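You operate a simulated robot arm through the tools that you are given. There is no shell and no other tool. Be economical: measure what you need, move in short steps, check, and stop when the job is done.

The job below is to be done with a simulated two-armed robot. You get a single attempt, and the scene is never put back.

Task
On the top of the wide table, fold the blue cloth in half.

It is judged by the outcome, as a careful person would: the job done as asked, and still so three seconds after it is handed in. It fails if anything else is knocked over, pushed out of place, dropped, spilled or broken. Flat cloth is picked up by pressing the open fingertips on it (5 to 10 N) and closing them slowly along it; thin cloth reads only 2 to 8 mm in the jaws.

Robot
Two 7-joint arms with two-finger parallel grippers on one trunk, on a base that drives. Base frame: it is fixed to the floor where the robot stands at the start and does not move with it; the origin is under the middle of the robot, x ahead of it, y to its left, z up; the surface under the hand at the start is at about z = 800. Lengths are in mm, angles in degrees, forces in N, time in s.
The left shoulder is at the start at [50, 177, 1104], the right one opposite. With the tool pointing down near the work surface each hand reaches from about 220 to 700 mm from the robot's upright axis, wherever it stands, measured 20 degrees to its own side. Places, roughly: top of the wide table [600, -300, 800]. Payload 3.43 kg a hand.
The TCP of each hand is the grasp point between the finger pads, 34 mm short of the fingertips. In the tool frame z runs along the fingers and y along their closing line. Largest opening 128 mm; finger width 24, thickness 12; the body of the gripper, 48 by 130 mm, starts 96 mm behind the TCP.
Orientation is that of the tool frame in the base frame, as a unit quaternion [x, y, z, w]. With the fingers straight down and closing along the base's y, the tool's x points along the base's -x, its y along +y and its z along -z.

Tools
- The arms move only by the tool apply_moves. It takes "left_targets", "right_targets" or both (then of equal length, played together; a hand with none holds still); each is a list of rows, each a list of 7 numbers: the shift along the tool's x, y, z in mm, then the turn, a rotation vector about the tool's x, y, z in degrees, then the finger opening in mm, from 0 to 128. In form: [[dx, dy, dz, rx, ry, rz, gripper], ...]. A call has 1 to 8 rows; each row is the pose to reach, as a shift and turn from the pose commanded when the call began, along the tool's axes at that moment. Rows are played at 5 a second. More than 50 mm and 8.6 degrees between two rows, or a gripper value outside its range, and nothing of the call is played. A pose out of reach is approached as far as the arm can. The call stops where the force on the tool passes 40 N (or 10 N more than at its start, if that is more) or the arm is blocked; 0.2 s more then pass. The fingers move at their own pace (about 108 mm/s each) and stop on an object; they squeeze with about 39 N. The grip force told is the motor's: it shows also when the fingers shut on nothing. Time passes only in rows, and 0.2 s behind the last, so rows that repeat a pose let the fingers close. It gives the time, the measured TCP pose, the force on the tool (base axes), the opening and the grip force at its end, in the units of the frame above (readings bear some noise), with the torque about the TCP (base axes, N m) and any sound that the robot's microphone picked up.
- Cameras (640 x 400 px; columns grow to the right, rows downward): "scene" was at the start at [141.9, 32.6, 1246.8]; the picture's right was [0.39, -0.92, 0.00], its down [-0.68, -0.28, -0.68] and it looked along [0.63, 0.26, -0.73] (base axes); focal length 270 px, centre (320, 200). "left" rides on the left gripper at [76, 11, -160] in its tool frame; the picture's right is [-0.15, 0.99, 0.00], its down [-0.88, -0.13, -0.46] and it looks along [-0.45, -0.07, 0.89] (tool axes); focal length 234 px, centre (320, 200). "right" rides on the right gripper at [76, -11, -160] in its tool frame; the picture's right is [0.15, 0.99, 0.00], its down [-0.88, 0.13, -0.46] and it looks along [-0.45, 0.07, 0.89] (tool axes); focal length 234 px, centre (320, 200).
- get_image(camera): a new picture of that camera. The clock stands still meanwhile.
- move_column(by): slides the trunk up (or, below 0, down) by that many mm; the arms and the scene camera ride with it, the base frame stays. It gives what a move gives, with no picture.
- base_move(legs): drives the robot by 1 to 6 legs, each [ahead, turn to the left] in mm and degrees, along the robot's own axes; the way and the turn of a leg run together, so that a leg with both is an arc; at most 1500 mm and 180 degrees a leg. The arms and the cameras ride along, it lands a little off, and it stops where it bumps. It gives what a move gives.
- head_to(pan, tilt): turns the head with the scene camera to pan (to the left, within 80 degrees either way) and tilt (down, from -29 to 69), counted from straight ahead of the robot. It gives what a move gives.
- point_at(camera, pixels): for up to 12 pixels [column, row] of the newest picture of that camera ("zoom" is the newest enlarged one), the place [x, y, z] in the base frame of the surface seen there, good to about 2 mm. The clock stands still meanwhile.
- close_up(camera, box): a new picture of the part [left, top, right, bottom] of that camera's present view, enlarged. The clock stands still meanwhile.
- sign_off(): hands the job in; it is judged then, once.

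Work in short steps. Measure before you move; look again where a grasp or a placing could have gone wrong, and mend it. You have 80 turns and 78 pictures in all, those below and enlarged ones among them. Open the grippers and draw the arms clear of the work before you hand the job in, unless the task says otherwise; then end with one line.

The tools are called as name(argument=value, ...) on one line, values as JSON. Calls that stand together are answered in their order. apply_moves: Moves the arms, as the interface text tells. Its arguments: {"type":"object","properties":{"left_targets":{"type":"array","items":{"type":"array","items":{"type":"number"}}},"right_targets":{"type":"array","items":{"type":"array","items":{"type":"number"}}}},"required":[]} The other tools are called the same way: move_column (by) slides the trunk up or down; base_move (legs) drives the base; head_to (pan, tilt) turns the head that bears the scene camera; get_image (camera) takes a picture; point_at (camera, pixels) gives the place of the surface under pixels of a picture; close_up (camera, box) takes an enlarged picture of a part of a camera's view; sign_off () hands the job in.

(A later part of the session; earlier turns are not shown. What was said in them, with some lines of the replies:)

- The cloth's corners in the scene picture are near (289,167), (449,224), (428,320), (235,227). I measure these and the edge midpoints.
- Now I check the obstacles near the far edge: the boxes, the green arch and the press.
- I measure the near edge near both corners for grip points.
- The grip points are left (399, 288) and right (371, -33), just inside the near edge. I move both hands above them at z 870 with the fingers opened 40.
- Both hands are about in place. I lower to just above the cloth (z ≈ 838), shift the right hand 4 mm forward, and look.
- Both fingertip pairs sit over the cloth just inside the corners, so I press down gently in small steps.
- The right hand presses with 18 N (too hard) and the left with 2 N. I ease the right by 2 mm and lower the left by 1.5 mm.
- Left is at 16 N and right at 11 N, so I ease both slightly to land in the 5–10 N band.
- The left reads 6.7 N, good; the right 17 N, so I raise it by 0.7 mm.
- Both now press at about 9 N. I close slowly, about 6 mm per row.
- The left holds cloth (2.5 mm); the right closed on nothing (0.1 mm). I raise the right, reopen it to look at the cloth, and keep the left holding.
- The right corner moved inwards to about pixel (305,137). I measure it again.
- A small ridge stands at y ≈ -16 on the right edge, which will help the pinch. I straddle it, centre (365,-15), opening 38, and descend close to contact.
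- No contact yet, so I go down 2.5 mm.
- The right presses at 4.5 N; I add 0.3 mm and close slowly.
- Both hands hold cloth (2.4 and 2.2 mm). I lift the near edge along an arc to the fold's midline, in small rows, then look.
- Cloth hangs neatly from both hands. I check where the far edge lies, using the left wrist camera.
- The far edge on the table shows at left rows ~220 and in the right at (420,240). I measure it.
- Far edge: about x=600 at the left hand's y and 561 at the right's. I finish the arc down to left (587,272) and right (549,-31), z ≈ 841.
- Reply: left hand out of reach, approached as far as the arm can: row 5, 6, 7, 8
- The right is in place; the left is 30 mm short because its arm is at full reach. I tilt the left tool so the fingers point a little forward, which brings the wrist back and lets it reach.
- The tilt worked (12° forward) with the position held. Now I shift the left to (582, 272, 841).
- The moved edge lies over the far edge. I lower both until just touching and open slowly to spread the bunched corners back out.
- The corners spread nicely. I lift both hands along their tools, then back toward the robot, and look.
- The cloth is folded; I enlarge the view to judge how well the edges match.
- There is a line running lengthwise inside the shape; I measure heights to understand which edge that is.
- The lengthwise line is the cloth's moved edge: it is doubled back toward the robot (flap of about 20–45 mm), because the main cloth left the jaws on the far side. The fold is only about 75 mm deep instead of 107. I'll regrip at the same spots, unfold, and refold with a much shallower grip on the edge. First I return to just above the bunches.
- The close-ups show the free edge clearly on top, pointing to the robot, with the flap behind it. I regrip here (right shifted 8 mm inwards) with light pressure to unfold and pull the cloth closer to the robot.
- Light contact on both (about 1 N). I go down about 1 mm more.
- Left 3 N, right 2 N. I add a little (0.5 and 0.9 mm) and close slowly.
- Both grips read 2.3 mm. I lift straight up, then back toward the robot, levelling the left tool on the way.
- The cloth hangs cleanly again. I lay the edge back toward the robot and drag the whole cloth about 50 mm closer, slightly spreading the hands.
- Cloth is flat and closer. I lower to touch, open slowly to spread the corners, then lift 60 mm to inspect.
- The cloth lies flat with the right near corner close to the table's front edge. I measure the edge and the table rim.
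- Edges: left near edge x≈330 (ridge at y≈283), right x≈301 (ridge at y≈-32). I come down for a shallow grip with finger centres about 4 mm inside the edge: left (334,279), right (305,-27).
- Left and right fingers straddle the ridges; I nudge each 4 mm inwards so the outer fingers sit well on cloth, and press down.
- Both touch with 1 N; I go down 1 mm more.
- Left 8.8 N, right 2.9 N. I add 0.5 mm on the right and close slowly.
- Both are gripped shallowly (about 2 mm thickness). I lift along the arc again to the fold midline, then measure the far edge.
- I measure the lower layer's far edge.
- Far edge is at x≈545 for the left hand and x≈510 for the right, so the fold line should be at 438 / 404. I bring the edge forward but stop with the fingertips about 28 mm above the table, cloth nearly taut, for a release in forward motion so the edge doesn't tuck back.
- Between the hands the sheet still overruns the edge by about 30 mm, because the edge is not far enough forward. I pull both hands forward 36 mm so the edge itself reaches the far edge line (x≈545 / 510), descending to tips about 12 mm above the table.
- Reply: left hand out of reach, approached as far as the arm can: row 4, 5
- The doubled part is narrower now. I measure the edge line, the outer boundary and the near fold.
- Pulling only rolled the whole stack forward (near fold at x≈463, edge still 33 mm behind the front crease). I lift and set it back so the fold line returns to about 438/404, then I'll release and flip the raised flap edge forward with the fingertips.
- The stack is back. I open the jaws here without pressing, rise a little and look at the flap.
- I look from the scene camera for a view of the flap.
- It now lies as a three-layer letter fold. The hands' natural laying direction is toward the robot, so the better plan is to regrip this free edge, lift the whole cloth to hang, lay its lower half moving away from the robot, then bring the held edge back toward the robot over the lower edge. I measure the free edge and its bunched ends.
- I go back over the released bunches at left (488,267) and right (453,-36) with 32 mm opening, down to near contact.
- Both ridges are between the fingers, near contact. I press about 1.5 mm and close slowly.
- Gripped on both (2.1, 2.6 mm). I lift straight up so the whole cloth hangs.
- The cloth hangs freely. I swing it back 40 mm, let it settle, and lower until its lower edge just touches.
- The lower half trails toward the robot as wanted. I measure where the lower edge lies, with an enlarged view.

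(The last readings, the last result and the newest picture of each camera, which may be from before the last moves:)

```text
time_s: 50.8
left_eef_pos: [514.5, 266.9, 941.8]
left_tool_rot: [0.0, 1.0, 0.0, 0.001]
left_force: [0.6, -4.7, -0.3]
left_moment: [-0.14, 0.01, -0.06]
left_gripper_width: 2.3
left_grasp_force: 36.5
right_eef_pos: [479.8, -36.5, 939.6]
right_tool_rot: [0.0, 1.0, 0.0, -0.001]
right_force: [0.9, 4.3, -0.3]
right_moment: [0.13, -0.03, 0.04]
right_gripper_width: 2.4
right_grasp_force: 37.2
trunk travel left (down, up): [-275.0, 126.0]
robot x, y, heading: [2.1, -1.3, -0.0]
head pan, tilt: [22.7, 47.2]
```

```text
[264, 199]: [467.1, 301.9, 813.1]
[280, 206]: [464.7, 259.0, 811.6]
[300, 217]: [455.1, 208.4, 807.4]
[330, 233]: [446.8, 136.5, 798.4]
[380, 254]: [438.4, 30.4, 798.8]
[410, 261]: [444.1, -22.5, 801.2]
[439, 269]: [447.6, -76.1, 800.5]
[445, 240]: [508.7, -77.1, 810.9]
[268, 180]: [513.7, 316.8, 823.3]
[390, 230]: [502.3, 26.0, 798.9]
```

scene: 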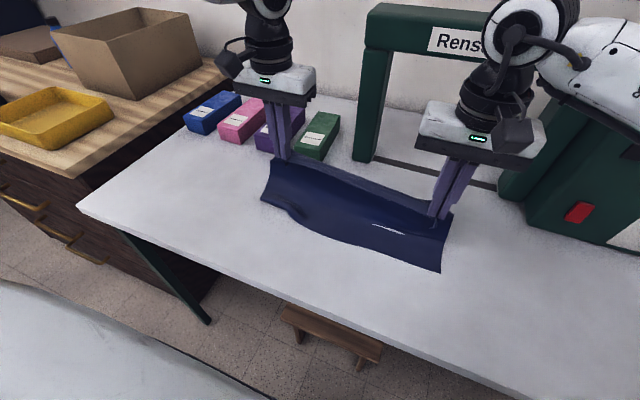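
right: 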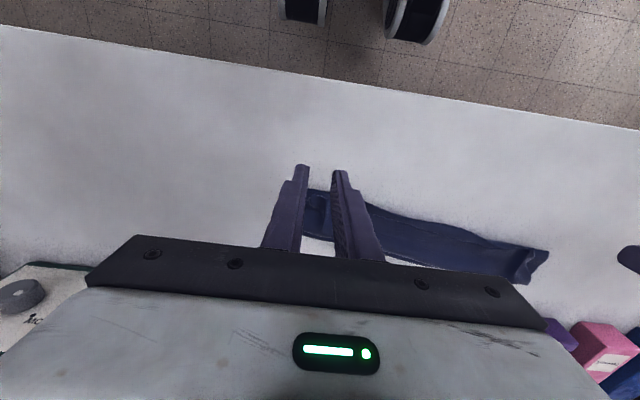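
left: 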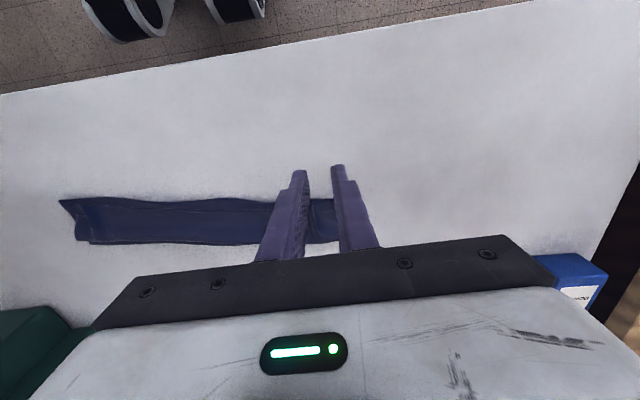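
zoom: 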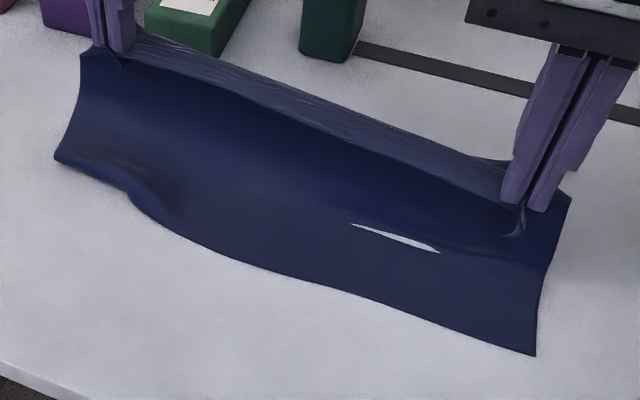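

The lower edge slid to x≈465 (left) and 447 (right), which is fine. I now bring the held edge down in an arc: slightly forward, then back toward the robot to lie over the lower edge.

apply_moves(left_targets=[[-9, 0, 14, 0, 0, 0, 0], [-16, 0, 27, 0, 0, 0, 0], [-18, 0, 42, 0, 0, 0, 0], [-14, 0, 57, 0, 0, 0, 0], [-4, 0, 70, 0, 0, 0, 0], [10, 0, 80, 0, 0, 0, 0], [26, 0, 88, 0, 0, 0, 0], [40, 0, 93, 0, 0, 0, 0]], right_targets=[[-11, 0, 14, 0, 0, 0, 0], [-20, 0, 27, 0, 0, 0, 0], [-25, 0, 42, 0, 0, 0, 0], [-24, 0, 57, 0, 0, 0, 0], [-16, 0, 70, 0, 0, 0, 0], [-3, 0, 80, 0, 0, 0, 0], [12, 0, 88, 0, 0, 0, 0], [26, 0, 92, 0, 0, 0, 0]])

close_up(camera="scene", box=[240, 140, 480, 290])

get_image(camera="right")

```text
time_s: 52.6
left_eef_pos: [474.2, 265.8, 849.3]
left_tool_rot: [-0.001, 1.0, 0.0, 0.001]
left_force: [0.1, -3.8, -0.5]
left_moment: [-0.14, 0.01, -0.04]
left_gripper_width: 2.2
left_grasp_force: 37.1
right_eef_pos: [453.1, -36.4, 849.3]
right_tool_rot: [-0.001, 1.0, 0.0, 0.0]
right_force: [1.1, 3.5, 0.4]
right_moment: [0.19, -0.01, 0.07]
right_gripper_width: 2.2
right_grasp_force: 36.9
trunk travel left (down, up): [-275.0, 126.0]
robot x, y, heading: [3.4, 2.8, -0.3]
head pan, tilt: [22.7, 47.2]
```

```text
2.67 times, centred on (360, 215) of scene
```

zoom: 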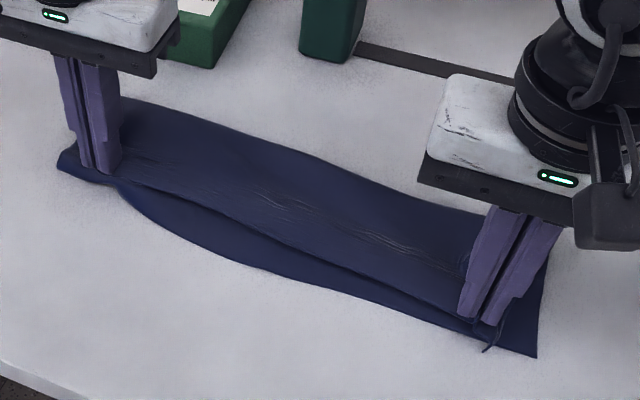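

```text
16 pictures are left
```

right: 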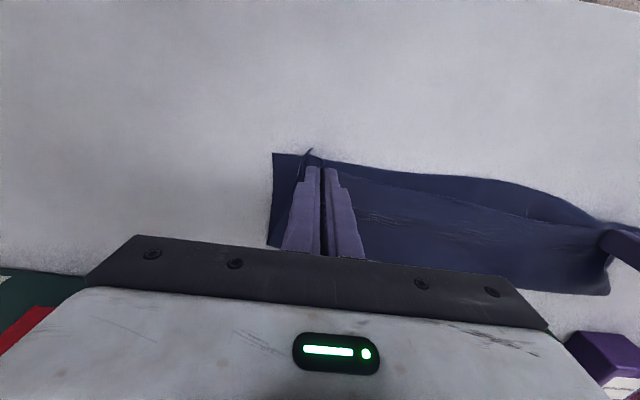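

A true half fold, with the edges on the robot side. I measure top edge against bottom edge before releasing.

point_at(camera="zoom", pixels=[[62, 168], [115, 185], [160, 228], [240, 262], [175, 197], [250, 232], [350, 288], [370, 275], [450, 325], [532, 352], [470, 330], [320, 160]])

point_at(camera="right", pixels=[[275, 156], [309, 154], [400, 187], [400, 171], [480, 180], [480, 205], [540, 195], [530, 218], [450, 285], [550, 293], [268, 243]])

```text
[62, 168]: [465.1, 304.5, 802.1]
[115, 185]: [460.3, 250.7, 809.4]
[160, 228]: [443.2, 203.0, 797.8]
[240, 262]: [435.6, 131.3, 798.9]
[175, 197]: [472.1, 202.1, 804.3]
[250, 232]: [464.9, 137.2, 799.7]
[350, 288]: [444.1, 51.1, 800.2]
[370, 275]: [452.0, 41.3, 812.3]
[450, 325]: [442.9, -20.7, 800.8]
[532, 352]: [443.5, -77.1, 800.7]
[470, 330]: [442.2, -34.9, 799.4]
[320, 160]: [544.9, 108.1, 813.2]
```

```text
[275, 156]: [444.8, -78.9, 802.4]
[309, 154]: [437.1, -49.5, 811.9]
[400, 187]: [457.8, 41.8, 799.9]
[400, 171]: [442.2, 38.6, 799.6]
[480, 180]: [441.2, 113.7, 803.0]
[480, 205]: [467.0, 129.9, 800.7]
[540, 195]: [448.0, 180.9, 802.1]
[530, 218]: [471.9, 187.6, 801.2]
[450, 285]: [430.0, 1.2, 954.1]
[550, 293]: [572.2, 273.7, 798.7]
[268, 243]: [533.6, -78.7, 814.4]
```

Bottom edge: x≈465/436/443 (left/mid/right); top edge: ≈470/465/445. I pull the left hand back 15 mm and the right 4 mm, then lower and open while lightly touching so the corners spread.

apply_moves(left_targets=[[5, 0, 0, 0, 0, 0, 0], [11, 0, 1, 0, 0, 0, 0], [16, 2, 4, 0, 0, 0, 0], [16, 2, 9, 0, 0, 0, 0], [16, 2, 11, 0, 0, 0, 0], [16, 2, 11, 0, 0, 0, 0]], right_targets=[[2, 0, 0, 0, 0, 0, 0], [3, 0, 1, 0, 0, 0, 0], [4, -2, 4, 0, 0, 0, 0], [4, -2, 9, 0, 0, 0, 0], [4, -2, 11, 0, 0, 0, 0], [4, -2, 11, 0, 0, 0, 0]])

```text
time_s: 54.0
left_eef_pos: [457.2, 267.5, 838.7]
left_tool_rot: [0.001, 1.0, -0.001, 0.002]
left_force: [1.3, -8.7, 4.0]
left_moment: [-0.28, -0.05, -0.08]
left_gripper_width: 2.1
left_grasp_force: 36.5
right_eef_pos: [449.6, -37.7, 836.8]
right_tool_rot: [0.0, 1.0, 0.002, 0.0]
right_force: [0.5, 9.4, 1.1]
right_moment: [0.25, 0.01, 0.08]
right_gripper_width: 2.4
right_grasp_force: 36.9
trunk travel left (down, up): [-275.0, 126.0]
robot x, y, heading: [1.7, 3.0, 0.2]
head pan, tilt: [22.7, 47.2]
```

Light contact on both. I open slowly to spread the corners, then lift straight up.

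apply_moves(left_targets=[[0, 0, 0, 0, 0, 0, 8], [0, 0, 0, 0, 0, 0, 16], [0, 0, 0, 0, 0, 0, 24], [0, 0, 0, 0, 0, 0, 32], [0, 0, 0, 0, 0, 0, 40], [0, 0, -10, 0, 0, 0, 40], [0, 0, -40, 0, 0, 0, 40], [0, 0, -85, 0, 0, 0, 40]], right_targets=[[0, 0, 0.5, 0, 0, 0, 8], [0, 0, 0.5, 0, 0, 0, 16], [0, 0, 0.5, 0, 0, 0, 24], [0, 0, 0.5, 0, 0, 0, 32], [0, 0, 0.5, 0, 0, 0, 40], [0, 0, -10, 0, 0, 0, 40], [0, 0, -40, 0, 0, 0, 40], [0, 0, -85, 0, 0, 0, 40]])

apply_moves(left_targets=[[0, 40, -30, 0, 0, 0, 40], [20, 80, -40, 0, 0, 0, 40], [40, 120, -50, 0, 0, 0, 40]], right_targets=[[0, -40, -30, 0, 0, 0, 40], [20, -80, -40, 0, 0, 0, 40], [40, -120, -50, 0, 0, 0, 40]])

close_up(camera="scene", box=[240, 140, 480, 290])

```text
time_s: 55.8
left_eef_pos: [458.8, 271.9, 924.1]
left_tool_rot: [-0.001, 1.0, 0.001, 0.001]
left_force: [-1.0, 0.6, 0.0]
left_moment: [-0.01, -0.01, 0.01]
left_gripper_width: 39.8
left_grasp_force: 0.2
right_eef_pos: [448.1, -42.4, 921.9]
right_tool_rot: [0.0, 1.0, 0.0, 0.0]
right_force: [0.2, 0.0, 0.0]
right_moment: [0.0, 0.0, -0.01]
right_gripper_width: 40.0
right_grasp_force: 0.1
trunk travel left (down, up): [-275.0, 126.0]
robot x, y, heading: [2.5, 0.0, -0.1]
head pan, tilt: [22.7, 47.2]
```

```text
time_s: 56.6
left_eef_pos: [419.8, 388.1, 975.9]
left_tool_rot: [0.0, 1.0, 0.001, 0.0]
left_force: [0.1, -0.6, 0.3]
left_moment: [0.01, -0.01, 0.01]
left_gripper_width: 40.1
left_grasp_force: 0.0
right_eef_pos: [412.5, -157.0, 972.0]
right_tool_rot: [-0.001, 1.0, 0.0, 0.0]
right_force: [-0.1, -1.5, 0.6]
right_moment: [0.01, -0.02, -0.01]
right_gripper_width: 39.7
right_grasp_force: 0.0
trunk travel left (down, up): [-275.0, 126.0]
robot x, y, heading: [0.2, 1.8, -0.0]
head pan, tilt: [22.7, 47.2]
```

```text
2.67 times, centred on (360, 215) of scene
```

zoom: 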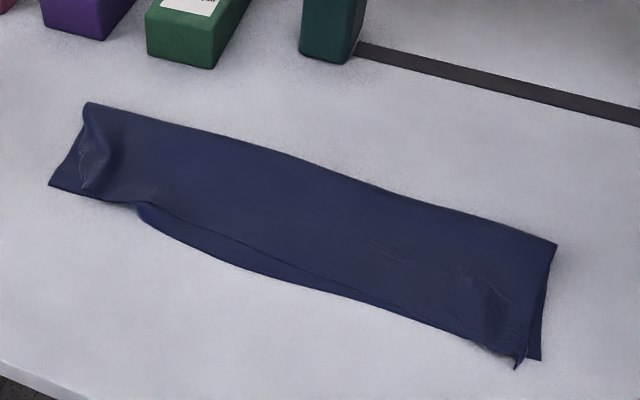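

A clean half fold. I measure the remaining offsets at the corners and edges.

point_at(camera="zoom", pixels=[[50, 184], [88, 104], [85, 186], [106, 160], [140, 208], [155, 212], [200, 245], [215, 228], [300, 275], [517, 365], [540, 358], [555, 245]])

close_up(camera="left", box=[0, 130, 320, 290])

```text
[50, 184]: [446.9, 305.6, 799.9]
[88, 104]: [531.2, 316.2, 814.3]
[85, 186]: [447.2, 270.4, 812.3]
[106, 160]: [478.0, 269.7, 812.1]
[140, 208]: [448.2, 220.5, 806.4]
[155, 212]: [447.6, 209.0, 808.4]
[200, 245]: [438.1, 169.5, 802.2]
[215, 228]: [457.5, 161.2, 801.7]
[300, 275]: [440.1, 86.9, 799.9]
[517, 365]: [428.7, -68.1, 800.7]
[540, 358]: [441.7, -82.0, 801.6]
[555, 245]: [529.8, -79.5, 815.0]
```

```text
2.00 times, centred on (160, 210) of left
```

zoom: 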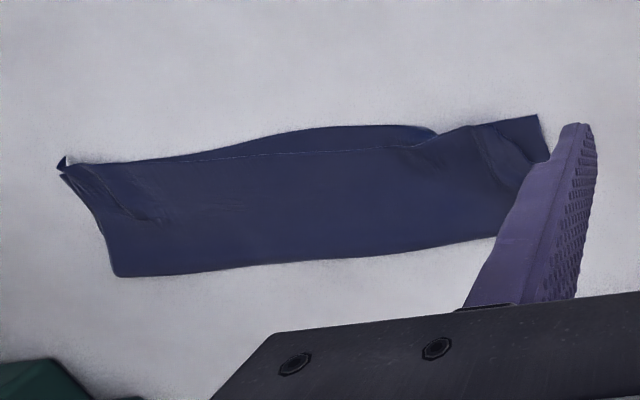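

Right corner is within about 19 mm; the left top corner is drawn in about 33 mm by the bunch. I'll try a light fingertip drag outward there: closed left fingers to above (462,258).

apply_moves(left_targets=[[-14, -43, 10, 0, 0, 0, 20], [-28, -86, 30, 0, 0, 0, 8], [-42, -130, 50, 0, 0, 0, 8], [-42, -130, 90, 0, 0, 0, 8], [-42, -130, 125, 0, 0, 0, 8], [-42, -130, 134, 0, 0, 0, 8], [-42, -130, 134, 0, 0, 0, 8]])

close_up(camera="left", box=[200, 100, 440, 250])

```text
refused: row 3 steps farther than a row can; nothing moved
```

```text
2.67 times, centred on (320, 175) of left
```

zoom: 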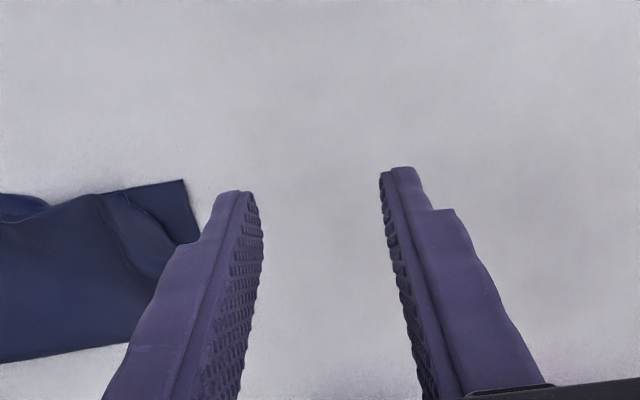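

The call was refused for a long step; I repeat it with shorter rows.

apply_moves(left_targets=[[-14, -43, 8, 0, 0, 0, 20], [-28, -86, 20, 0, 0, 0, 8], [-42, -128, 35, 0, 0, 0, 8], [-42, -130, 75, 0, 0, 0, 8], [-42, -130, 110, 0, 0, 0, 8], [-42, -130, 130, 0, 0, 0, 8], [-42, -130, 134, 0, 0, 0, 8], [-42, -130, 134, 0, 0, 0, 8]])

close_up(camera="left", box=[200, 100, 440, 250])

```text
time_s: 58.4
left_eef_pos: [462.0, 260.8, 841.7]
left_tool_rot: [-0.001, 1.0, 0.0, 0.001]
left_force: [-0.3, -0.2, 0.8]
left_moment: [0.01, -0.01, 0.01]
left_gripper_width: 8.0
left_grasp_force: 0.1
right_eef_pos: [412.9, -155.2, 970.6]
right_tool_rot: [0.001, 1.0, 0.0, 0.0]
right_force: [0.1, 0.1, -1.2]
right_moment: [-0.01, -0.05, -0.01]
right_gripper_width: 39.8
right_grasp_force: 0.0
trunk travel left (down, up): [-275.0, 126.0]
robot x, y, heading: [0.4, 0.3, 0.0]
head pan, tilt: [22.7, 47.2]
```

```text
2.67 times, centred on (320, 175) of left
```

zoom: 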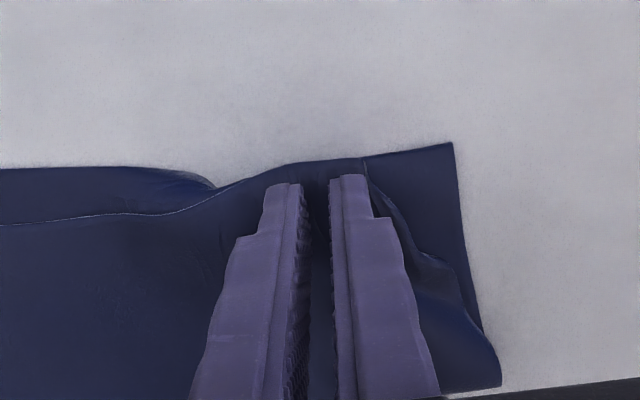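

The top corner is about 25 mm inward of the bottom corner. I touch lightly (4 mm down) and drag 25 mm outward.

apply_moves(left_targets=[[0, 0, 2.5, 0, 0, 0, 8], [0, 0, 4, 0, 0, 0, 8], [0, 5, 4, 0, 0, 0, 8], [0, 10, 4, 0, 0, 0, 8], [0, 15, 4, 0, 0, 0, 8], [0, 20, 4, 0, 0, 0, 8], [0, 25, 4, 0, 0, 0, 8], [0, 25, 4, 0, 0, 0, 8]])

close_up(camera="left", box=[200, 100, 440, 250])

```text
time_s: 60.2
left_eef_pos: [459.6, 281.0, 837.0]
left_tool_rot: [0.0, 1.0, 0.0, 0.001]
left_force: [0.2, -6.3, 27.3]
left_moment: [0.11, 0.04, -0.01]
left_gripper_width: 6.7
left_grasp_force: 0.0
right_eef_pos: [412.9, -156.9, 973.2]
right_tool_rot: [0.0, 1.0, 0.001, 0.001]
right_force: [-0.4, 0.4, -0.6]
right_moment: [-0.02, 0.01, 0.02]
right_gripper_width: 40.1
right_grasp_force: 0.0
trunk travel left (down, up): [-275.0, 126.0]
robot x, y, heading: [-0.9, 1.9, 0.1]
head pan, tilt: [22.7, 47.2]
```

```text
2.67 times, centred on (320, 175) of left
```

zoom: 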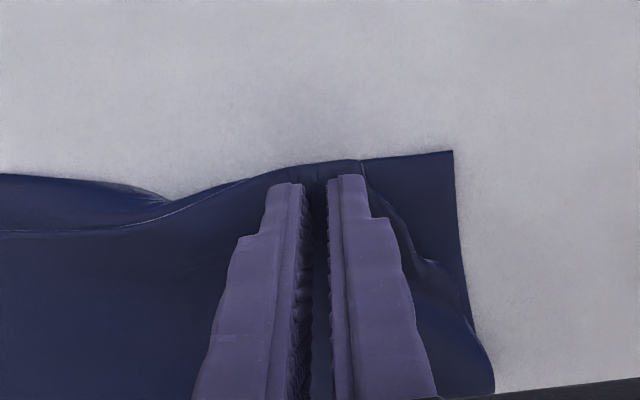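

It pressed harder than meant (27 N) and both layers moved together, so dragging doesn't help. I lift straight off, draw clear and look.

apply_moves(left_targets=[[0, 0, -10, 0, 0, 0, 8], [0, 0, -40, 0, 0, 0, 8], [0, 0, -85, 0, 0, 0, 8], [10, 40, -110, 0, 0, 0, 20], [30, 80, -130, 0, 0, 0, 40], [50, 110, -140, 0, 0, 0, 40]])

close_up(camera="scene", box=[240, 140, 480, 290])

```text
time_s: 61.6
left_eef_pos: [409.2, 393.9, 971.3]
left_tool_rot: [0.0, 1.0, -0.001, 0.0]
left_force: [1.1, 0.2, 0.3]
left_moment: [-0.01, 0.01, 0.01]
left_gripper_width: 40.0
left_grasp_force: 0.0
right_eef_pos: [413.7, -156.5, 971.3]
right_tool_rot: [0.0, 1.0, 0.001, 0.001]
right_force: [-0.4, 0.2, -0.4]
right_moment: [-0.01, 0.0, -0.02]
right_gripper_width: 40.0
right_grasp_force: 0.0
trunk travel left (down, up): [-275.0, 126.0]
robot x, y, heading: [0.5, 0.3, -0.1]
head pan, tilt: [22.7, 47.2]
```

```text
2.67 times, centred on (360, 215) of scene
```

zoom: 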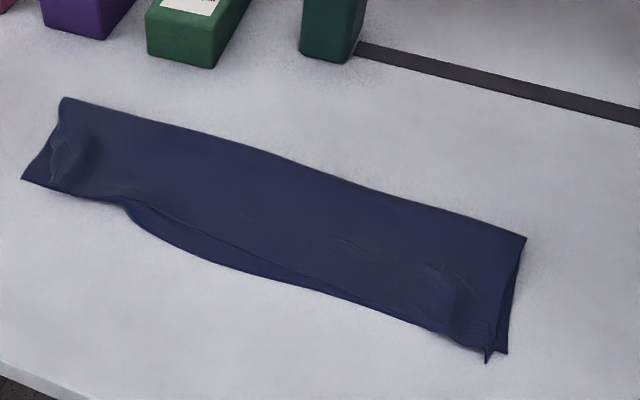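

The fold is good; only the left top corner is still drawn in by about 25 mm by a small ridge. I measure that ridge for one gentle spreading attempt.

point_at(camera="zoom", pixels=[[22, 178], [68, 190], [60, 165], [75, 160], [90, 150], [100, 180], [125, 203], [62, 100], [488, 361], [507, 353], [524, 240], [250, 230]])

close_up(camera="left", box=[120, 130, 360, 280])

```text
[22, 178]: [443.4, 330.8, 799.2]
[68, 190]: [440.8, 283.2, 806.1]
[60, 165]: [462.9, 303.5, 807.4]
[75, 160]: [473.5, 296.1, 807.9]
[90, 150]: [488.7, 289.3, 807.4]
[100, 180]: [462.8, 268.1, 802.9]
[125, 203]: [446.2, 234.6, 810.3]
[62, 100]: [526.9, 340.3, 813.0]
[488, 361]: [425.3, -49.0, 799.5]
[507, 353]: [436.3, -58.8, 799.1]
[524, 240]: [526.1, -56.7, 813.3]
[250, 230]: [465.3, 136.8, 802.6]
```

```text
2.67 times, centred on (240, 205) of left
```

zoom: 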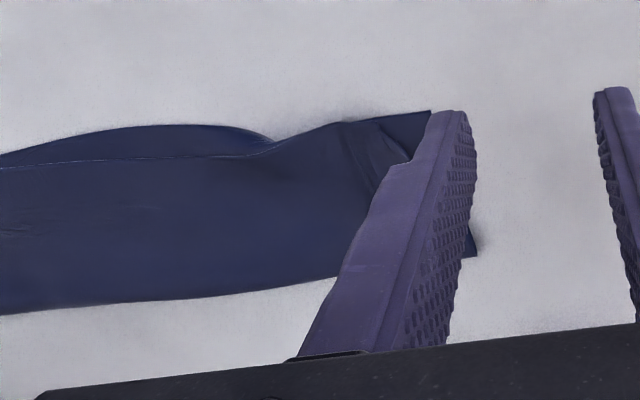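

I bring the closed left fingers down on the ridge at (460,288), stopping at first light contact.

apply_moves(left_targets=[[-17, -36, 8, 0, 0, 0, 20], [-34, -72, 20, 0, 0, 0, 6], [-51, -106, 35, 0, 0, 0, 4], [-51, -106, 75, 0, 0, 0, 4], [-51, -106, 110, 0, 0, 0, 4], [-51, -106, 128, 0, 0, 0, 4], [-51, -106, 132, 0, 0, 0, 4], [-51, -106, 132, 0, 0, 0, 4]])

```text
time_s: 63.4
left_eef_pos: [460.5, 287.2, 845.8]
left_tool_rot: [-0.001, 1.0, -0.001, 0.0]
left_force: [-0.2, 0.2, -0.5]
left_moment: [0.03, 0.01, 0.01]
left_gripper_width: 4.2
left_grasp_force: 0.1
right_eef_pos: [413.5, -156.0, 971.1]
right_tool_rot: [0.0, 1.0, 0.0, 0.0]
right_force: [0.0, 0.4, -0.5]
right_moment: [0.04, -0.01, 0.01]
right_gripper_width: 40.2
right_grasp_force: 0.0
trunk travel left (down, up): [-275.0, 126.0]
robot x, y, heading: [-2.9, 0.3, -0.1]
head pan, tilt: [22.7, 47.2]
```

No contact yet at z 846; I go down 7 mm in small rows.

apply_moves(left_targets=[[0, 0, 3, 0, 0, 0, 4], [0, 0, 5, 0, 0, 0, 4], [0, 0, 7, 0, 0, 0, 4], [0, 0, 7, 0, 0, 0, 4]])

```text
time_s: 64.4
left_eef_pos: [459.6, 288.0, 837.9]
left_tool_rot: [-0.001, 1.0, 0.0, 0.001]
left_force: [-0.4, 0.0, 5.5]
left_moment: [0.09, 0.05, 0.0]
left_gripper_width: 4.0
left_grasp_force: 0.5
right_eef_pos: [413.0, -156.4, 970.1]
right_tool_rot: [0.0, 1.0, -0.001, 0.001]
right_force: [-1.3, -0.1, 0.6]
right_moment: [0.01, 0.0, 0.0]
right_gripper_width: 39.7
right_grasp_force: 0.1
trunk travel left (down, up): [-275.0, 126.0]
robot x, y, heading: [-3.2, 1.9, -0.4]
head pan, tilt: [22.7, 47.2]
```

Contact at 5.5 N. I ease 0.5 mm and open slowly to 50 mm, shifting slightly outward, then lift and draw clear.

apply_moves(left_targets=[[0, 1, -0.5, 0, 0, 0, 12], [0, 3, -0.5, 0, 0, 0, 20], [0, 5, -0.5, 0, 0, 0, 28], [0, 7, -0.5, 0, 0, 0, 36], [0, 9, -0.5, 0, 0, 0, 44], [0, 9, -0.5, 0, 0, 0, 50], [0, 9, -20, 0, 0, 0, 50], [0, 9, -65, 0, 0, 0, 50]])

apply_moves(left_targets=[[10, 40, -25, 0, 0, 0, 50], [30, 80, -45, 0, 0, 0, 50], [60, 110, -65, 0, 0, 0, 50], [90, 130, -80, 0, 0, 0, 50]])

get_image(camera="scene")

close_up(camera="scene", box=[240, 140, 480, 290])

```text
time_s: 66.2
left_eef_pos: [459.5, 298.0, 900.8]
left_tool_rot: [-0.001, 1.0, 0.0, 0.0]
left_force: [-0.6, -0.2, 0.3]
left_moment: [-0.02, 0.0, 0.01]
left_gripper_width: 49.8
left_grasp_force: 0.1
right_eef_pos: [413.2, -155.5, 971.9]
right_tool_rot: [0.001, 1.0, 0.0, 0.0]
right_force: [0.0, 0.1, -0.3]
right_moment: [0.03, 0.01, -0.02]
right_gripper_width: 39.8
right_grasp_force: 0.0
trunk travel left (down, up): [-275.0, 126.0]
robot x, y, heading: [2.3, -2.0, 0.0]
head pan, tilt: [22.7, 47.2]
```

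```text
time_s: 67.2
left_eef_pos: [366.4, 425.0, 982.0]
left_tool_rot: [0.0, 1.0, 0.0, 0.0]
left_force: [-1.3, -0.2, 0.1]
left_moment: [0.0, -0.03, 0.01]
left_gripper_width: 50.1
left_grasp_force: 0.2
right_eef_pos: [413.6, -155.4, 971.3]
right_tool_rot: [0.0, 1.0, 0.0, 0.0]
right_force: [-0.9, 0.2, 0.7]
right_moment: [-0.02, -0.06, 0.03]
right_gripper_width: 39.6
right_grasp_force: 0.1
trunk travel left (down, up): [-275.0, 126.0]
robot x, y, heading: [-0.2, -2.1, 0.0]
head pan, tilt: [22.7, 47.2]
```

```text
8 pictures are left
```

scene: 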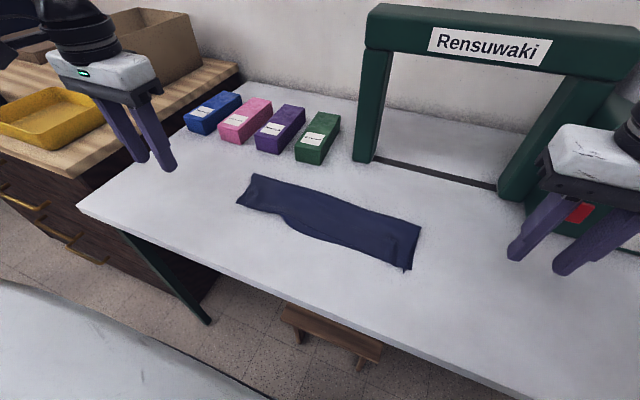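

```text
2.67 times, centred on (360, 215) of scene
```

zoom: 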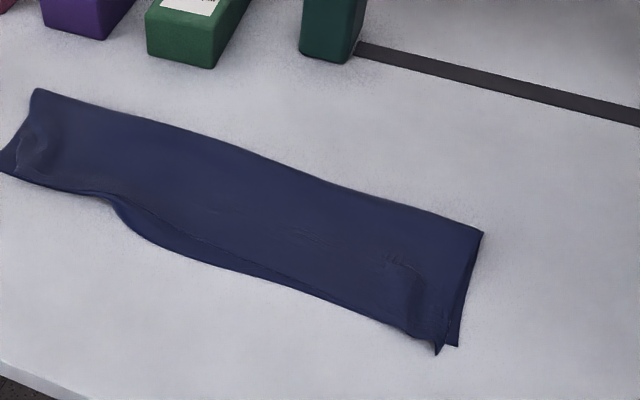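

The ridge is flatter. The top layer covers the bottom one to within about 20 mm, the boxes and the press haven't moved, and both grippers are open and clear. I hand the job in.

sign_off()

```text
The job is handed in.
```

The blue cloth is folded in half on the wide table; the top edge is up to about 20 mm off the bottom edge, the left top corner is still drawn in slightly, and nothing else was moved.
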